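You operate a simulated robot arm through the tools that you are given. There is no shell and no other tool. Be economical: measure what you need, move in short steps, check, and stop when the job is done.

The job below is to be done with a simulated robot arm. You get a single attempt, and the scene is never put back.

Task
Put both dough balls on the baking tray and press each one flat.

Only the result counts: the job must be done as asked and must still hold three seconds after the hand-in. Knocking over, shifting, dropping, spilling or breaking anything else fails it.

Robot
A 6-joint arm with a two-finger parallel gripper, fixed in place. Base frame: the origin is at the foot of the arm, x ahead of it, y to its left, z up; the work surface is at about z = 91. Lengths are in cm, angles in degrees, forces in N, time in s.
With the tool pointing down near the work surface it reaches from about 24 to 66 cm from the base axis. Its first joint turns from -66.0 to 66.0 degrees. Payload 2.9 kg.
Tool frame: the origin (TCP) lies between the finger pads and is the grasp point; the fingertips stand 3 cm ahead of it; z points along the fingers, y is the line along which they close. The gripper opens to 11 cm. The fingers are 2 cm wide and 1 cm thick; the gripper's body (4.8 by 11.2 cm) begins 5.5 cm behind the TCP.
Orientation is told as [roll, pitch, yaw] about the base's x, y, z axes, in that order, counted from this pose: with the fingers straight down and closing along the base's y, the tool's x points along the base's -x, its y along +y and its z along -z.

Tools
- The arm moves only by the tool apply_moves. Its argument "deltas" is a list of rows, each an object of numbers (a shift or turn left out is 0, a gripper value left out holds the last): "dx", "dy", "dz": the shift along the tool's x, y, z in units of 500 mm (1.0 is 500 mm); "wx", "wy", "wz": the turn, a rotation vector about the tool's x, y, z in units of 120 degrees (1.0 is 120 degrees); "claw": the opening, from 0 (shut) to 1 (fully open). In form: [{"dx": .., "dy": .., "dz": .., "wx": .., "wy": .., "wz": .., "claw": ..}, ...]. A call has 1 to 10 rows; each row is the pose to reach, as a shift and turn from the pose commanded when the call began, along the tool's axes at that moment. A call with a number of a shift or a turn outside -1 to 1 is refused whole. Each row takes 0.2 s and may step no farther than 5 cm and 8.6 degrees from the row before; otherwise, or with a gripper value out of range, the whole call is refused. A pose out of reach is approached as far as the arm can. The call stops where the force on the tool passes 70 N (or 10 N more than at its start, if that is more) or the arm is blocked; 0.2 s more then pass. Each finger travels about 10.8 cm/s and halts on what it meets, pressing with about 41 N; the grip force reading is that of the motor and also rises with nothing between the fingers. The clock runs only during rows and for 0.2 s after the last one: add rows that repeat a pose to give the fingers time. It gives the time, the measured TCP pose, the force on the tool (base axes), the opening and the grip force at its end, in the units of the frame above (readings bear some noise).
- Cameras (640 x 400 px; columns grow to the right, rows downward): "scene" is fixed at [8.95, 42.96, 141.76]; the picture's right is [-0.74, -0.67, 0.00], its down [-0.24, 0.27, -0.93] and it looks along [0.62, -0.69, -0.36] (base axes); focal length 333 px, centre (320, 200). "wrist" rides on the gripper at [-3.6, 0, -5.7] in the tool frame; the picture's right is [0.00, -1.00, 0.00], its down [0.97, 0.00, -0.24] and it looks along [0.24, 0.00, 0.97] (tool axes); focal length 218 px, centre (320, 200).
- capture(camera): a new picture of that camera. No time passes.
- probe_pixels(camera, pixels): for up to 12 pixels [column, row] of the newest picture of that camera ("zoom" is the newest enlarged one), the place [x, y, z] in the base frame of the surface seen there, good to about 0.2 cm, but the place of the scene camera against the robot may be out by one fixed shift of up to 1.8 cm in any direction. No time passes.
- enlarge(camera, box): a new picture of the part [left, top, right, bottom] of that camera's present view, enlarged. No time passes.
- finish_job(): hands the job in; it is judged then, once.

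Keep the steps short. Do not move on a guess: measure, check each grasp and each placing, and mend mistakes. In all there are 80 turns and 46 pictures (those below and enlarged ones count). Leave the gripper open and the arm clear of the work at the hand-in unless told otherwise, and finish with a single line.

The tools are called after ">>>" by a JSON object that holds its "op" and its "data". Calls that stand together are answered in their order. apply_moves: Moves the arm, as the interface text tells. Its arguments: {"type":"object","properties":{"deltas":{"type":"array","items":{"type":"object","properties":{"dx":{"type":"number"},"dy":{"type":"number"},"dz":{"type":"number"},"wx":{"type":"number"},"wy":{"type":"number"},"wz":{"type":"number"},"claw":{"type":"number"}}}}},"required":["deltas"]} The other tools are called the same way: capture (camera) takes a picture; probe_pixels (camera, pixels) gives the place of the surface under pixels of a picture; enlarge (camera, box) takes an enlarged picture of a part of a camera's view; finish_job () hands the job in.

At the start:

```text
time_s: 0.0
tool_pos: [46.04, -1.95, 120.72]
ee_rot: [0.1, 0.0, -0.1]
contact_force: [0.2, 0.7, 0.4]
gripper_width: 10.99
grip_force: 0.1
```

scene: 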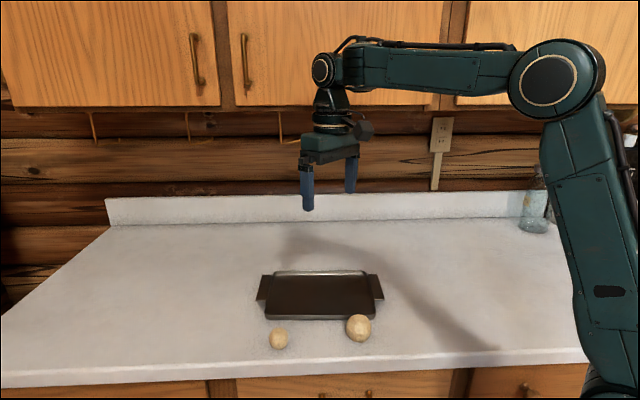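
wrist: 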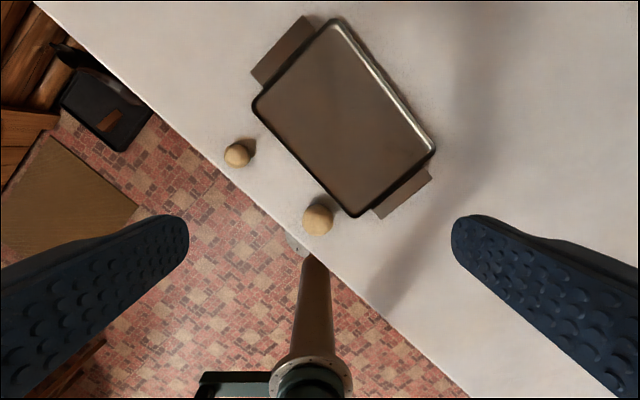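

The wrist view shows two balls, at (237,155) and (318,219), next to the tray. I'll measure the balls, the tray floor, its rim and the counter.

>>> {"op": "probe_pixels", "data": {"camera": "wrist", "pixels": [[237, 155], [318, 219], [342, 118], [255, 105], [335, 22], [432, 150], [357, 212], [300, 130], [380, 130], [222, 190], [285, 50], [400, 195]]}}

>>> {"op": "enlarge", "data": {"camera": "wrist", "box": [200, 0, 460, 260]}}

>>> {"op": "enlarge", "data": {"camera": "scene", "box": [230, 250, 410, 365]}}

```text
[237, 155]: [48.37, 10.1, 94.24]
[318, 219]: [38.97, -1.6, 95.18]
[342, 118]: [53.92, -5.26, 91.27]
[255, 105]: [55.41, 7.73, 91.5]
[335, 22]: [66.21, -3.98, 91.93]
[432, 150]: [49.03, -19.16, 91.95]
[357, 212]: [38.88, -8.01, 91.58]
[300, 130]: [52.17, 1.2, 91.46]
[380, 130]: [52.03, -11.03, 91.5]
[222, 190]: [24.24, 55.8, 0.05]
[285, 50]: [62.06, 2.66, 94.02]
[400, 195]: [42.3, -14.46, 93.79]
```

```text
1.54 times, centred on (330, 130) of wrist
```

zoom: 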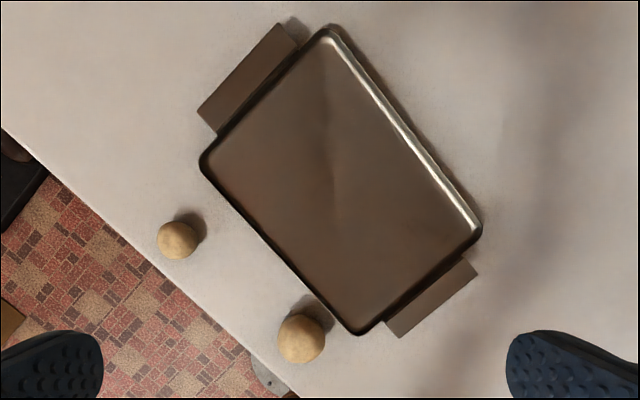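

```text
3.48 times, centred on (320, 308) of scene
```

zoom: 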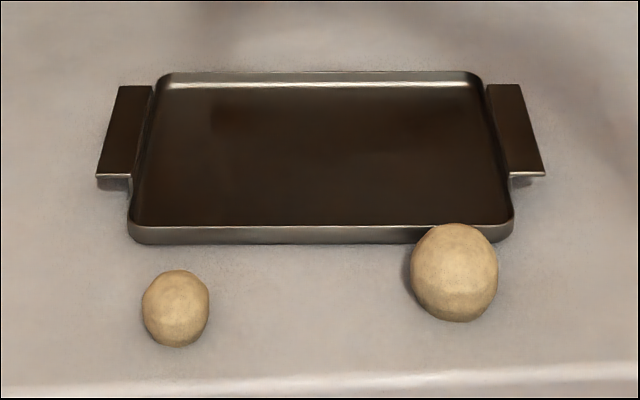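

The larger ball sits close to the tray's near rim, so the fingers should close parallel to that rim, which needs a yaw of about -48°. I'll move above the larger ball near (38.2, -1.6) while turning, and then look again.

>>> {"op": "apply_moves", "data": {"deltas": [{"dx": 0.026, "dy": 0.001, "dz": 0.05, "wz": 0.067, "claw": 0.75}, {"dx": 0.052, "dy": 0.002, "dz": 0.1, "wz": 0.133, "claw": 0.75}, {"dx": 0.078, "dy": 0.003, "dz": 0.15, "wz": 0.2, "claw": 0.75}, {"dx": 0.104, "dy": 0.005, "dz": 0.2, "wz": 0.267, "claw": 0.75}, {"dx": 0.13, "dy": 0.006, "dz": 0.25, "wz": 0.333, "claw": 0.75}, {"dx": 0.157, "dy": 0.007, "dz": 0.3, "wz": 0.4, "claw": 0.75}, {"dx": 0.157, "dy": 0.007, "dz": 0.3, "wz": 0.4, "claw": 0.75}]}}

>>> {"op": "capture", "data": {"camera": "wrist"}}

```text
time_s: 1.6
tool_pos: [38.17, -1.55, 105.69]
ee_rot: [0.0, 0.0, -48.1]
contact_force: [0.1, 0.7, 1.2]
gripper_width: 8.25
grip_force: 0.0
```

```text
41 pictures are left
```

wrist: 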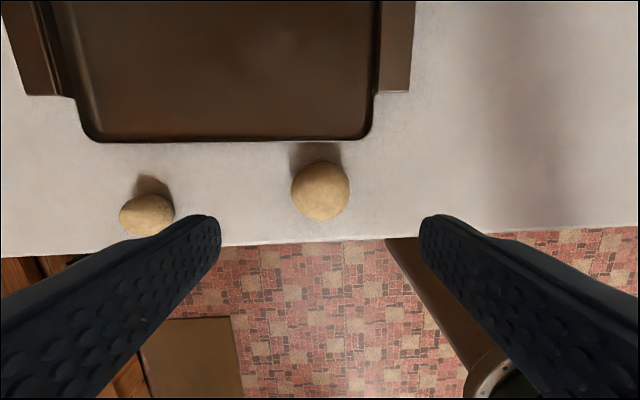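

The rim is now level in the picture. I'll measure both balls, the rim and the counter from here.

>>> {"op": "probe_pixels", "data": {"camera": "wrist", "pixels": [[320, 190], [320, 165], [320, 215], [296, 190], [345, 190], [147, 214], [125, 214], [170, 214], [320, 138], [320, 149], [260, 200], [320, 70]]}}

```text
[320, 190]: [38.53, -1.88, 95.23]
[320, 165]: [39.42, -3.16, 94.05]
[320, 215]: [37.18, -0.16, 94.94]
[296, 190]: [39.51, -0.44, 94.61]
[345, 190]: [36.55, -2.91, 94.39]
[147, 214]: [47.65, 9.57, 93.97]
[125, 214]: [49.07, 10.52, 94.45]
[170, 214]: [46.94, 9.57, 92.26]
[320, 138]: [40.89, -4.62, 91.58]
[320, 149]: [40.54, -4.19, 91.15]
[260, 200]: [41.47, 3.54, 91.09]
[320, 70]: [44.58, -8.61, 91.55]
```

The larger ball's centre is about (38.2, -1.55, 93.1) with radius about 2.2, so the TCP is already over it. I'll lower to z≈94.8, which puts the tips just above the counter, and close gently.

>>> {"op": "apply_moves", "data": {"deltas": [{"dz": 0.07}, {"dz": 0.14}, {"dz": 0.19}, {"dz": 0.218}, {"dz": 0.218, "claw": 0.5}, {"dz": 0.218, "claw": 0.4}, {"dz": 0.218, "claw": 0.38}, {"dz": 0.218, "claw": 0.38}]}}

>>> {"op": "capture", "data": {"camera": "wrist"}}

```text
time_s: 3.4
tool_pos: [38.3, -1.64, 94.83]
ee_rot: [0.0, 0.0, -48.0]
contact_force: [-0.9, 0.8, 0.0]
gripper_width: 4.9
grip_force: 40.9
```

```text
40 pictures are left
```

wrist: 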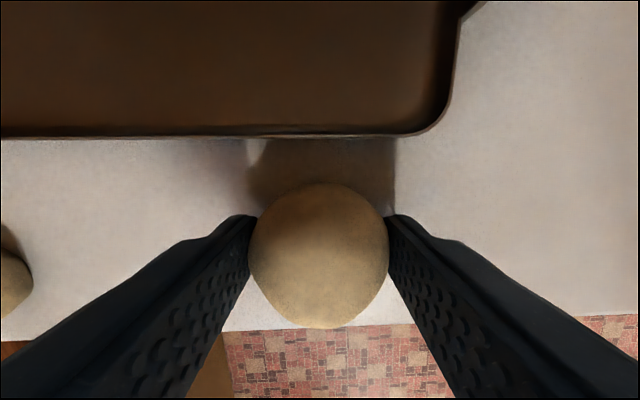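

The ball is held firmly at 4.9 cm. I'll lift 5 cm and check that it comes along, then carry it over the tray's right half.

>>> {"op": "apply_moves", "data": {"deltas": [{"dz": -0.05}, {"dz": -0.1}, {"dz": -0.1, "dx": -0.06, "dy": 0.01}, {"dz": -0.1, "dx": -0.12, "dy": 0.02}, {"dz": -0.1, "dx": -0.19, "dy": 0.035}, {"dz": -0.1, "dx": -0.256, "dy": 0.046}, {"dz": -0.1, "dx": -0.256, "dy": 0.046}]}}

>>> {"op": "capture", "data": {"camera": "wrist"}}

>>> {"op": "capture", "data": {"camera": "scene"}}

```text
time_s: 5.0
tool_pos: [48.45, -9.62, 99.86]
ee_rot: [0.0, 0.1, -48.1]
contact_force: [0.2, -0.9, -0.6]
gripper_width: 4.88
grip_force: 41.1
```

```text
39 pictures are left
```

wrist: 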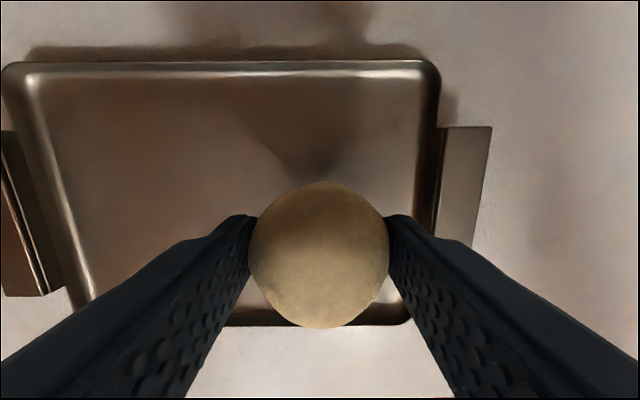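

```text
38 pictures are left
```

scene: 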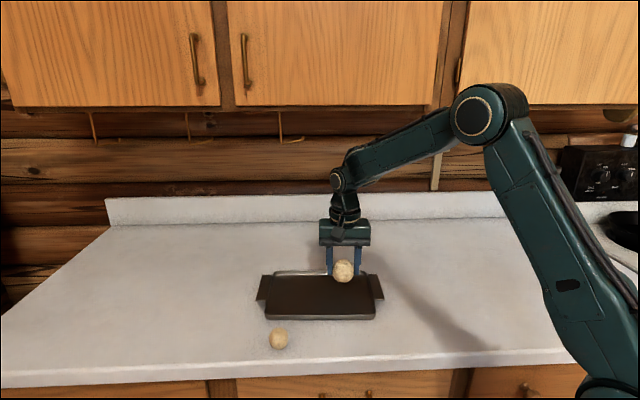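

The ball is carried and over the tray. I'll check the walls around it with a probe.

>>> {"op": "probe_pixels", "data": {"camera": "wrist", "pixels": [[413, 180], [440, 180], [320, 72], [320, 62], [400, 150], [250, 120], [405, 318], [45, 200]]}}

```text
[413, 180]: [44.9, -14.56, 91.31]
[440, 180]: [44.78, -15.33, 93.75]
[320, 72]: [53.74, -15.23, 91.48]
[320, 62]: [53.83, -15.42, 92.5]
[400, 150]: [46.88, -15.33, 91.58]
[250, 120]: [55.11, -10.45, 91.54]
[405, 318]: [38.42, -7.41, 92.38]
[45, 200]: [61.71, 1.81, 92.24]
```

It's centred between the near and far walls and about 6 cm from the right wall, with the floor at about 91.5. I'll lower in small steps to z≈95.3, open and check.

>>> {"op": "apply_moves", "data": {"deltas": [{"dz": 0.05}, {"dz": 0.08}, {"dz": 0.086}, {"dz": 0.09}, {"dz": 0.09}]}}

```text
time_s: 6.2
tool_pos: [48.47, -9.5, 95.24]
ee_rot: [0.0, 0.0, -48.0]
contact_force: [-0.2, -0.1, -0.9]
gripper_width: 4.89
grip_force: 41.5
```

There is no contact force yet, so I'll lower in steps of a millimetre or two and watch the force.

>>> {"op": "apply_moves", "data": {"deltas": [{"dz": 0.001}, {"dz": 0.002}, {"dz": 0.002}]}}

```text
time_s: 7.0
tool_pos: [48.47, -9.49, 95.16]
ee_rot: [0.1, 0.0, -48.1]
contact_force: [-0.2, 0.7, -1.0]
gripper_width: 4.9
grip_force: 41.5
```

>>> {"op": "apply_moves", "data": {"deltas": [{"dz": 0.002}, {"dz": 0.004}, {"dz": 0.004}]}}

```text
time_s: 7.8
tool_pos: [48.54, -9.55, 95.08]
ee_rot: [0.2, -0.1, -48.0]
contact_force: [-5.6, 2.0, 22.3]
gripper_width: 4.9
grip_force: 40.9
```

Contact shows as 22 N upward, so the ball rests on the tray. I'll open slowly to 7 cm and look.

>>> {"op": "apply_moves", "data": {"deltas": [{"dz": -0.002, "claw": 0.5}, {"dz": -0.002, "claw": 0.6}, {"dz": -0.002, "claw": 0.7}, {"dz": -0.002, "claw": 0.7}]}}

>>> {"op": "capture", "data": {"camera": "wrist"}}

```text
time_s: 8.8
tool_pos: [48.42, -9.46, 95.07]
ee_rot: [0.0, 0.1, -48.0]
contact_force: [0.4, 0.2, -0.4]
gripper_width: 7.7
grip_force: 0.0
```

```text
37 pictures are left
```

wrist: 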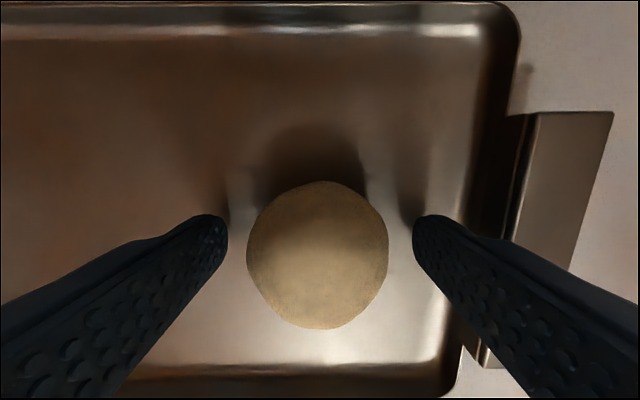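

The ball stays centred at (320,255). I'll rise, shut the fingers above it, and then check before pressing.

>>> {"op": "apply_moves", "data": {"deltas": [{"dz": -0.06}, {"dz": -0.12}, {"dz": -0.16}, {"dz": -0.16, "claw": 0.3}, {"dz": -0.16, "claw": 0.0}, {"dz": -0.16, "claw": 0.0}, {"dz": -0.16, "claw": 0.0}]}}

>>> {"op": "capture", "data": {"camera": "wrist"}}

```text
time_s: 10.4
tool_pos: [48.38, -9.42, 103.19]
ee_rot: [0.1, 0.0, -48.0]
contact_force: [-0.6, 0.0, -0.4]
gripper_width: 0.0
grip_force: 37.1
```

```text
36 pictures are left
```

wrist: 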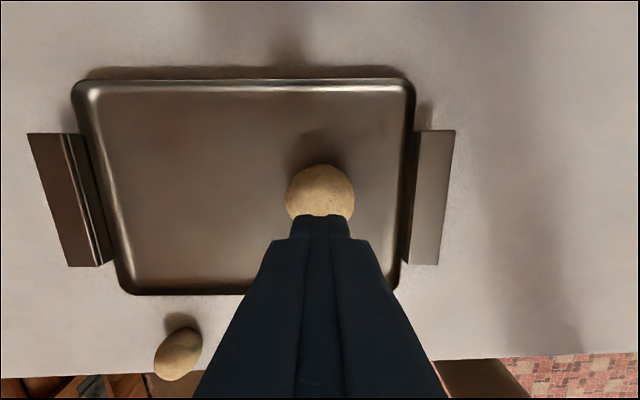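

The fingers are shut over the ball. I'll lower to first contact and read how the dough answers.

>>> {"op": "apply_moves", "data": {"deltas": [{"dz": 0.04}, {"dz": 0.065}, {"dz": 0.075}, {"dz": 0.08}, {"dz": 0.085}, {"dz": 0.09}]}}

>>> {"op": "capture", "data": {"camera": "wrist"}}

```text
time_s: 11.8
tool_pos: [48.59, -9.52, 98.54]
ee_rot: [-0.1, 0.1, -48.0]
contact_force: [-0.3, -0.3, 0.4]
gripper_width: 0.0
grip_force: 37.5
```

```text
35 pictures are left
```

wrist: 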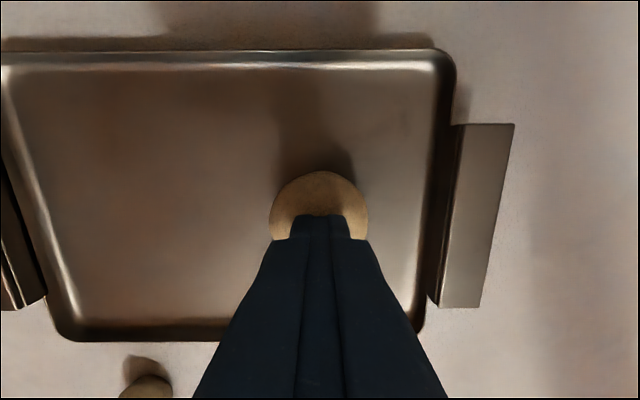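

There is no force yet with the tips at about 95.5. I'll continue in 3 mm steps.

>>> {"op": "apply_moves", "data": {"deltas": [{"dz": 0.006}, {"dz": 0.012}, {"dz": 0.018}, {"dz": 0.024}, {"dz": 0.024}]}}

>>> {"op": "capture", "data": {"camera": "wrist"}}

```text
time_s: 13.0
tool_pos: [48.45, -9.51, 97.43]
ee_rot: [-0.1, 0.0, -48.0]
contact_force: [-0.8, -0.6, 0.2]
gripper_width: 0.0
grip_force: 37.8
```

```text
34 pictures are left
```

wrist: 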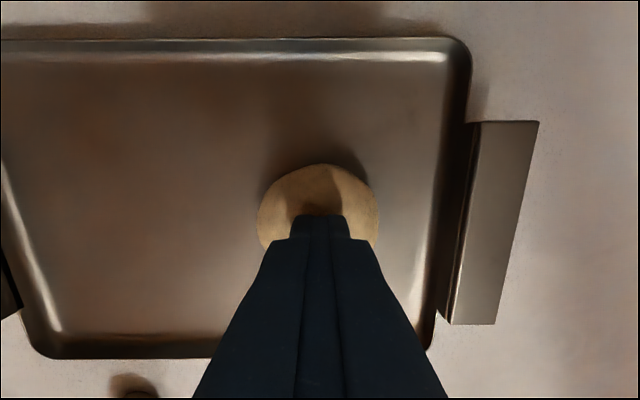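

The dough is spreading with little force. I'll press on gradually.

>>> {"op": "apply_moves", "data": {"deltas": [{"dz": 0.006}, {"dz": 0.012}, {"dz": 0.018}, {"dz": 0.024}, {"dz": 0.024}]}}

>>> {"op": "capture", "data": {"camera": "wrist"}}

>>> {"op": "enlarge", "data": {"camera": "scene", "box": [230, 230, 410, 345]}}

```text
time_s: 14.2
tool_pos: [48.45, -9.46, 96.09]
ee_rot: [0.0, 0.1, -47.9]
contact_force: [-0.8, -0.7, -0.7]
gripper_width: 0.0
grip_force: 37.8
```

```text
33 pictures are left
```

wrist: 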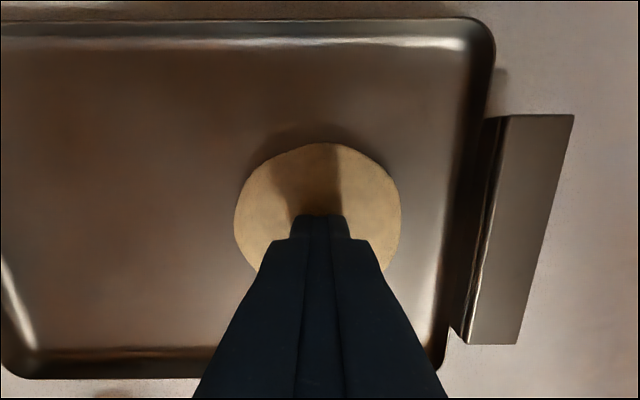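

```text
3.48 times, centred on (320, 288) of scene
```

zoom: 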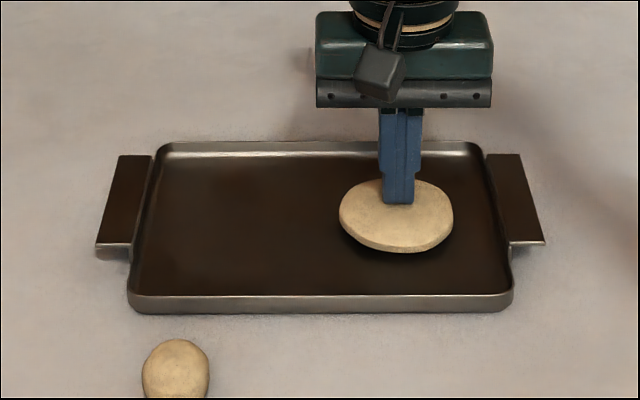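

The dough flattens into a disc as I press. It is about 1.6 cm thick now, so I'll press about 6 mm further.

>>> {"op": "apply_moves", "data": {"deltas": [{"dz": 0.004}, {"dz": 0.008}, {"dz": 0.012}, {"dz": 0.014}, {"dz": 0.014}]}}

>>> {"op": "capture", "data": {"camera": "wrist"}}

```text
time_s: 15.4
tool_pos: [48.51, -9.6, 95.91]
ee_rot: [0.3, -0.3, -48.0]
contact_force: [-14.0, 4.4, 50.6]
gripper_width: 0.0
grip_force: 37.8
```

```text
31 pictures are left
```

wrist: 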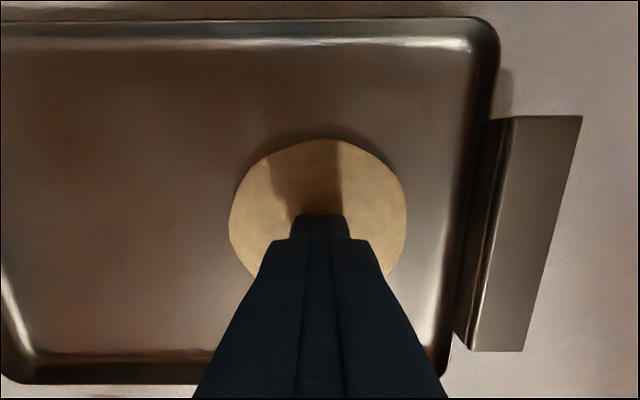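

The force has risen to 50 N and the dough no longer gives, so it is fully flattened. I'll rise, open and move over the small ball near (48.3, 10.8).

>>> {"op": "apply_moves", "data": {"deltas": [{"dz": -0.07}, {"dz": -0.14}, {"dz": -0.2}, {"dz": -0.2, "dx": 0.05, "dy": 0.045, "claw": 0.3}, {"dz": -0.2, "dx": 0.1, "dy": 0.09, "claw": 0.6}, {"dz": -0.2, "dx": 0.15, "dy": 0.135, "claw": 0.7}, {"dz": -0.2, "dx": 0.2, "dy": 0.18, "claw": 0.7}, {"dz": -0.2, "dx": 0.25, "dy": 0.225, "claw": 0.7}, {"dz": -0.2, "dx": 0.306, "dy": 0.27, "claw": 0.7}, {"dz": -0.2, "dx": 0.306, "dy": 0.27, "claw": 0.7}]}}

>>> {"op": "capture", "data": {"camera": "wrist"}}

>>> {"op": "enlarge", "data": {"camera": "scene", "box": [230, 230, 410, 345]}}

```text
time_s: 17.6
tool_pos: [48.31, 11.04, 105.49]
ee_rot: [0.0, 0.1, -48.0]
contact_force: [0.1, 0.8, -0.1]
gripper_width: 7.69
grip_force: 0.0
```

```text
30 pictures are left
```

wrist: 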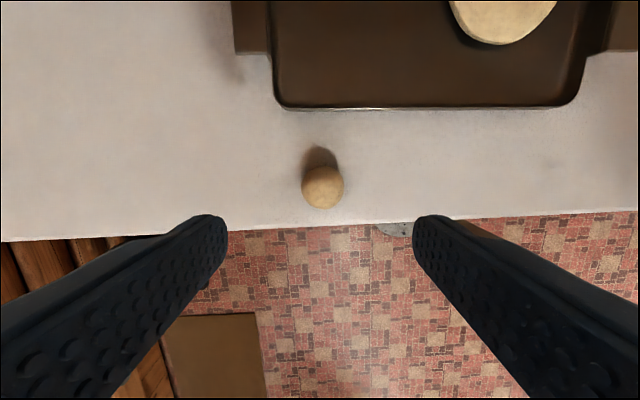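

```text
3.48 times, centred on (320, 288) of scene
```

zoom: 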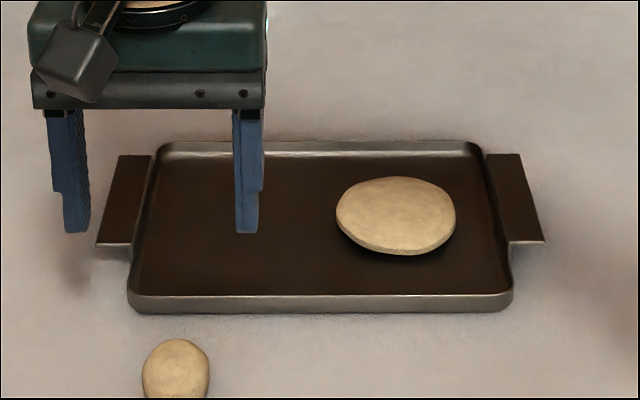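

The first dough stays flat on the tray. The small ball is at (322,187), so I'll measure it along with the counter, the rim and the disc.

>>> {"op": "probe_pixels", "data": {"camera": "wrist", "pixels": [[322, 187], [322, 172], [322, 202], [306, 187], [338, 187], [270, 180], [400, 106], [490, 15]]}}

```text
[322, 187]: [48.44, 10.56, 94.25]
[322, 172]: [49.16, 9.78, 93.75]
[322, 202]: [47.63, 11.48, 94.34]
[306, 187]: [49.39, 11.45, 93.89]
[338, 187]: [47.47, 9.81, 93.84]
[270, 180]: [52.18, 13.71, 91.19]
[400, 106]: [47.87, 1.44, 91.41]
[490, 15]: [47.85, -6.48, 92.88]
```

The ball's centre is about (48.2, 10.8, 92.65). I'll make a small correction, lower to z≈94.5 and close.

>>> {"op": "apply_moves", "data": {"deltas": [{"dz": 0.07, "dx": -0.003, "dy": -0.005}, {"dz": 0.14, "dx": -0.003, "dy": -0.005}, {"dz": 0.19, "dx": -0.003, "dy": -0.005}, {"dz": 0.21, "dx": -0.003, "dy": -0.005}, {"dz": 0.219, "dx": -0.003, "dy": -0.005}, {"dz": 0.219, "dx": -0.003, "dy": -0.005, "claw": 0.45}, {"dz": 0.219, "dx": -0.003, "dy": -0.005, "claw": 0.32}, {"dz": 0.219, "dx": -0.003, "dy": -0.005, "claw": 0.26}, {"dz": 0.219, "dx": -0.003, "dy": -0.005, "claw": 0.26}]}}

>>> {"op": "capture", "data": {"camera": "wrist"}}

```text
time_s: 19.6
tool_pos: [48.22, 10.6, 94.62]
ee_rot: [0.1, 0.0, -48.1]
contact_force: [-0.2, -0.3, 0.0]
gripper_width: 3.54
grip_force: 40.9
```

```text
28 pictures are left
```

wrist: 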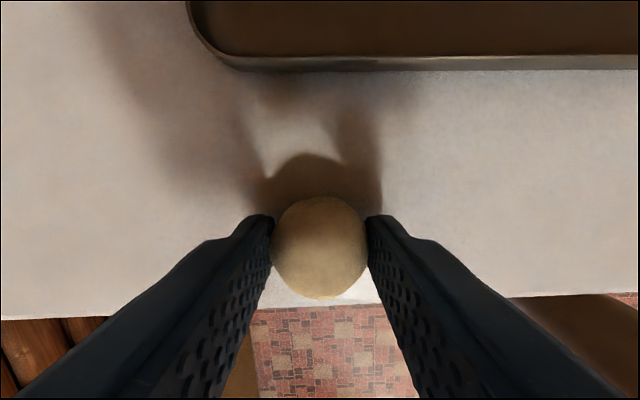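

It's held at 3.5 cm. I'll lift and carry it over the tray's left half.

>>> {"op": "apply_moves", "data": {"deltas": [{"dz": -0.05}, {"dz": -0.1}, {"dz": -0.1, "dx": -0.06, "dy": -0.01}, {"dz": -0.1, "dx": -0.12, "dy": -0.02}, {"dz": -0.1, "dx": -0.18, "dy": -0.03}, {"dz": -0.1, "dx": -0.24, "dy": -0.04}, {"dz": -0.1, "dx": -0.304, "dy": -0.052}, {"dz": -0.1, "dx": -0.304, "dy": -0.052}]}}

>>> {"op": "capture", "data": {"camera": "wrist"}}

```text
time_s: 21.4
tool_pos: [56.45, -2.46, 99.51]
ee_rot: [0.0, 0.0, -47.9]
contact_force: [-0.3, -0.3, -0.3]
gripper_width: 3.57
grip_force: 41.1
```

```text
27 pictures are left
```

wrist: 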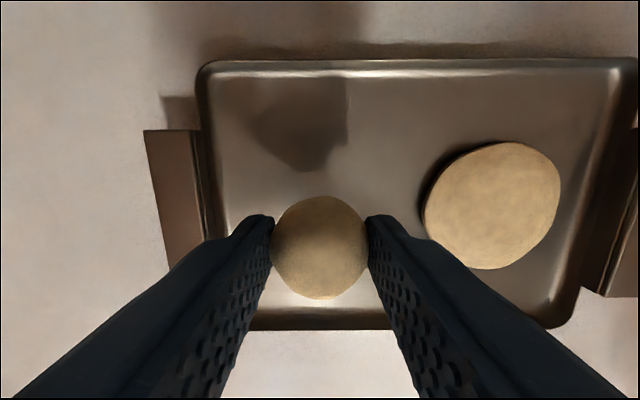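

It is clear of the disc and the walls. I'll lower to just above the floor.

>>> {"op": "apply_moves", "data": {"deltas": [{"dz": 0.05}, {"dz": 0.08}, {"dz": 0.088}, {"dz": 0.09}, {"dz": 0.09}]}}

```text
time_s: 22.6
tool_pos: [56.47, -2.4, 95.05]
ee_rot: [0.0, 0.0, -48.0]
contact_force: [-0.8, 0.3, -0.6]
gripper_width: 3.6
grip_force: 41.1
```

No contact yet, so I'll go another 1–2 mm.

>>> {"op": "apply_moves", "data": {"deltas": [{"dz": 0.002}, {"dz": 0.003}, {"dz": 0.003}]}}

```text
time_s: 23.4
tool_pos: [56.43, -2.45, 94.95]
ee_rot: [0.0, -0.1, -47.9]
contact_force: [-1.0, 0.1, 2.1]
gripper_width: 3.56
grip_force: 40.9
```

A slight touch of 2 N. I'll go 1 mm more to seat the ball, then open.

>>> {"op": "apply_moves", "data": {"deltas": [{"dz": 0.001}, {"dz": 0.001, "claw": 0.4}, {"dz": 0.0, "claw": 0.5}, {"dz": 0.0, "claw": 0.55}, {"dz": 0.0, "claw": 0.55}]}}

>>> {"op": "capture", "data": {"camera": "wrist"}}

```text
time_s: 24.6
tool_pos: [56.48, -2.43, 94.96]
ee_rot: [0.0, 0.0, -47.9]
contact_force: [1.4, -0.2, -0.1]
gripper_width: 6.07
grip_force: 0.1
```

```text
26 pictures are left
```

wrist: 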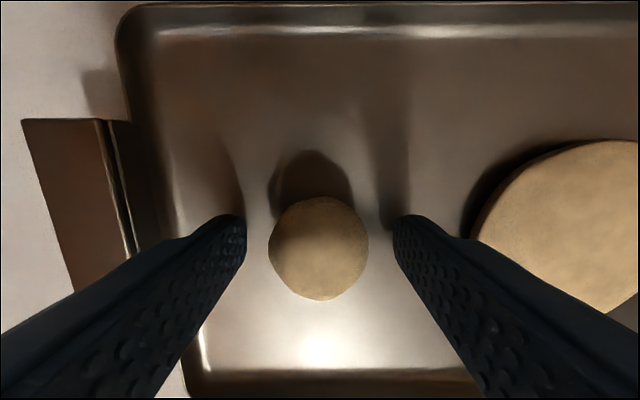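

The small ball rests still. I'll rise, shut the fingers and come down to first contact, at a TCP of about 98.

>>> {"op": "apply_moves", "data": {"deltas": [{"dz": -0.06}, {"dz": -0.12}, {"dz": -0.14, "claw": 0.3}, {"dz": -0.14, "claw": 0.0}, {"dz": -0.14, "claw": 0.0}, {"dz": -0.14, "claw": 0.0}, {"dz": -0.1}, {"dz": -0.07}, {"dz": -0.06}, {"dz": -0.06}]}}

>>> {"op": "capture", "data": {"camera": "wrist"}}

```text
time_s: 26.8
tool_pos: [56.48, -2.49, 97.91]
ee_rot: [-0.1, 0.0, -48.0]
contact_force: [0.0, -0.3, -0.3]
gripper_width: 0.0
grip_force: 38.1
```

```text
25 pictures are left
```

wrist: 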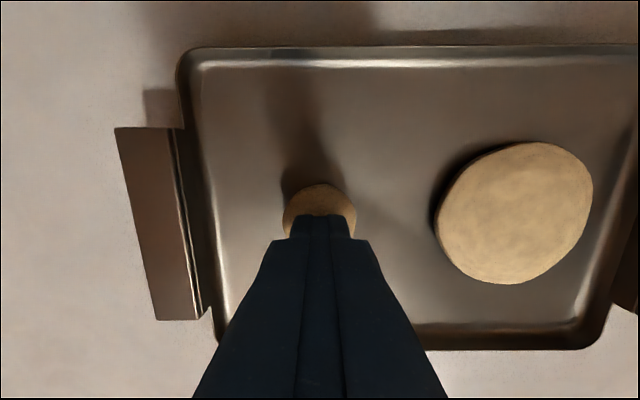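

The tool is over the ball. I'll press down gradually, watching for the force to rise.

>>> {"op": "apply_moves", "data": {"deltas": [{"dz": 0.006}, {"dz": 0.012}, {"dz": 0.018}, {"dz": 0.024}, {"dz": 0.03}, {"dz": 0.036}, {"dz": 0.036}]}}

>>> {"op": "capture", "data": {"camera": "wrist"}}

```text
time_s: 28.4
tool_pos: [56.35, -2.44, 96.08]
ee_rot: [-0.1, -0.1, -48.1]
contact_force: [0.7, -0.1, -0.1]
gripper_width: 0.0
grip_force: 37.9
```

```text
24 pictures are left
```

wrist: 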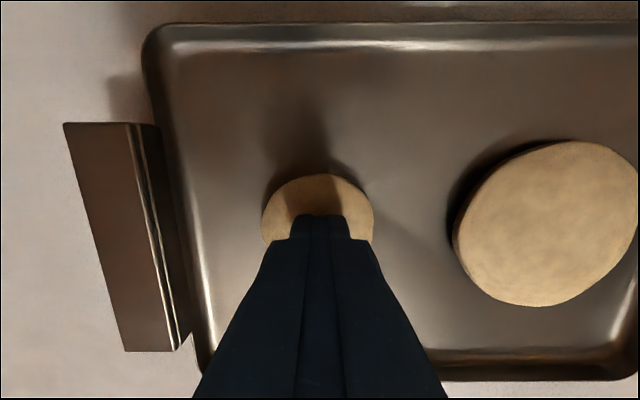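

It is flattening. I'll continue until it stops giving.

>>> {"op": "apply_moves", "data": {"deltas": [{"dz": 0.004}, {"dz": 0.008}, {"dz": 0.012}, {"dz": 0.016}, {"dz": 0.02}, {"dz": 0.022}, {"dz": 0.022}]}}

>>> {"op": "capture", "data": {"camera": "wrist"}}

```text
time_s: 30.0
tool_pos: [56.63, -2.38, 95.5]
ee_rot: [0.4, -0.4, -48.0]
contact_force: [-14.5, -2.2, 46.4]
gripper_width: 0.0
grip_force: 37.2
```

```text
23 pictures are left
```

wrist: 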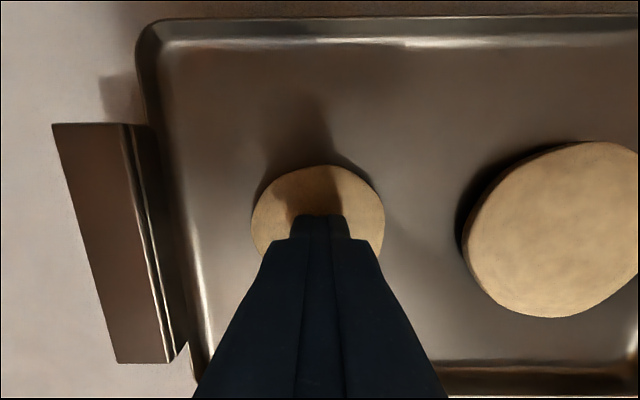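

The force is at 46 N, so the small one is also fully flattened. I'll rise well clear, open the gripper and check everything.

>>> {"op": "apply_moves", "data": {"deltas": [{"dz": -0.07}, {"dz": -0.15}, {"dz": -0.24}, {"dz": -0.33}, {"dz": -0.4, "claw": 0.4}, {"dz": -0.4, "claw": 0.8}, {"dz": -0.4, "claw": 1.0}, {"dz": -0.4, "claw": 1.0}, {"dz": -0.4, "claw": 1.0}]}}

>>> {"op": "capture", "data": {"camera": "wrist"}}

>>> {"op": "capture", "data": {"camera": "scene"}}

>>> {"op": "enlarge", "data": {"camera": "scene", "box": [230, 250, 410, 365]}}

```text
time_s: 32.0
tool_pos: [56.61, -2.41, 115.05]
ee_rot: [0.0, 0.1, -48.1]
contact_force: [-1.3, -0.3, 0.3]
gripper_width: 11.01
grip_force: 0.1
```

```text
22 pictures are left
```

wrist: 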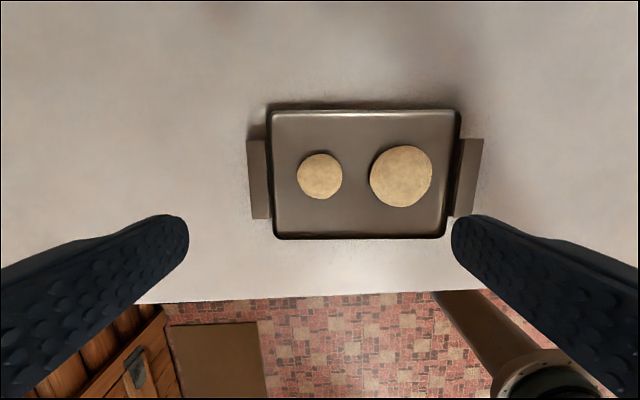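

```text
21 pictures are left
```

scene: 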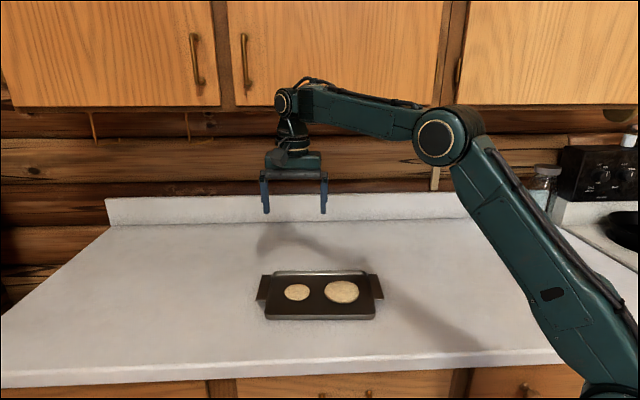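

```text
3.48 times, centred on (320, 308) of scene
```

zoom: 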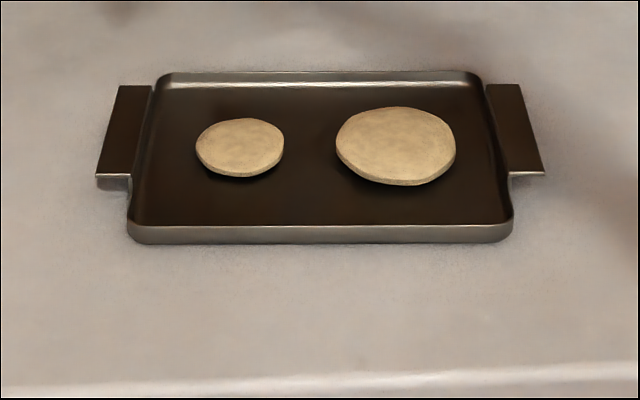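

Both doughs lie flat on the tray, which looks exactly where it started. The gripper is open and clear, so I'm handing in.

>>> {"op": "finish_job", "data": {}}

```text
The job is handed in.
```

Both dough balls are on the baking tray and pressed flat, the tray looks unmoved, and the job is handed in with the gripper open and clear.
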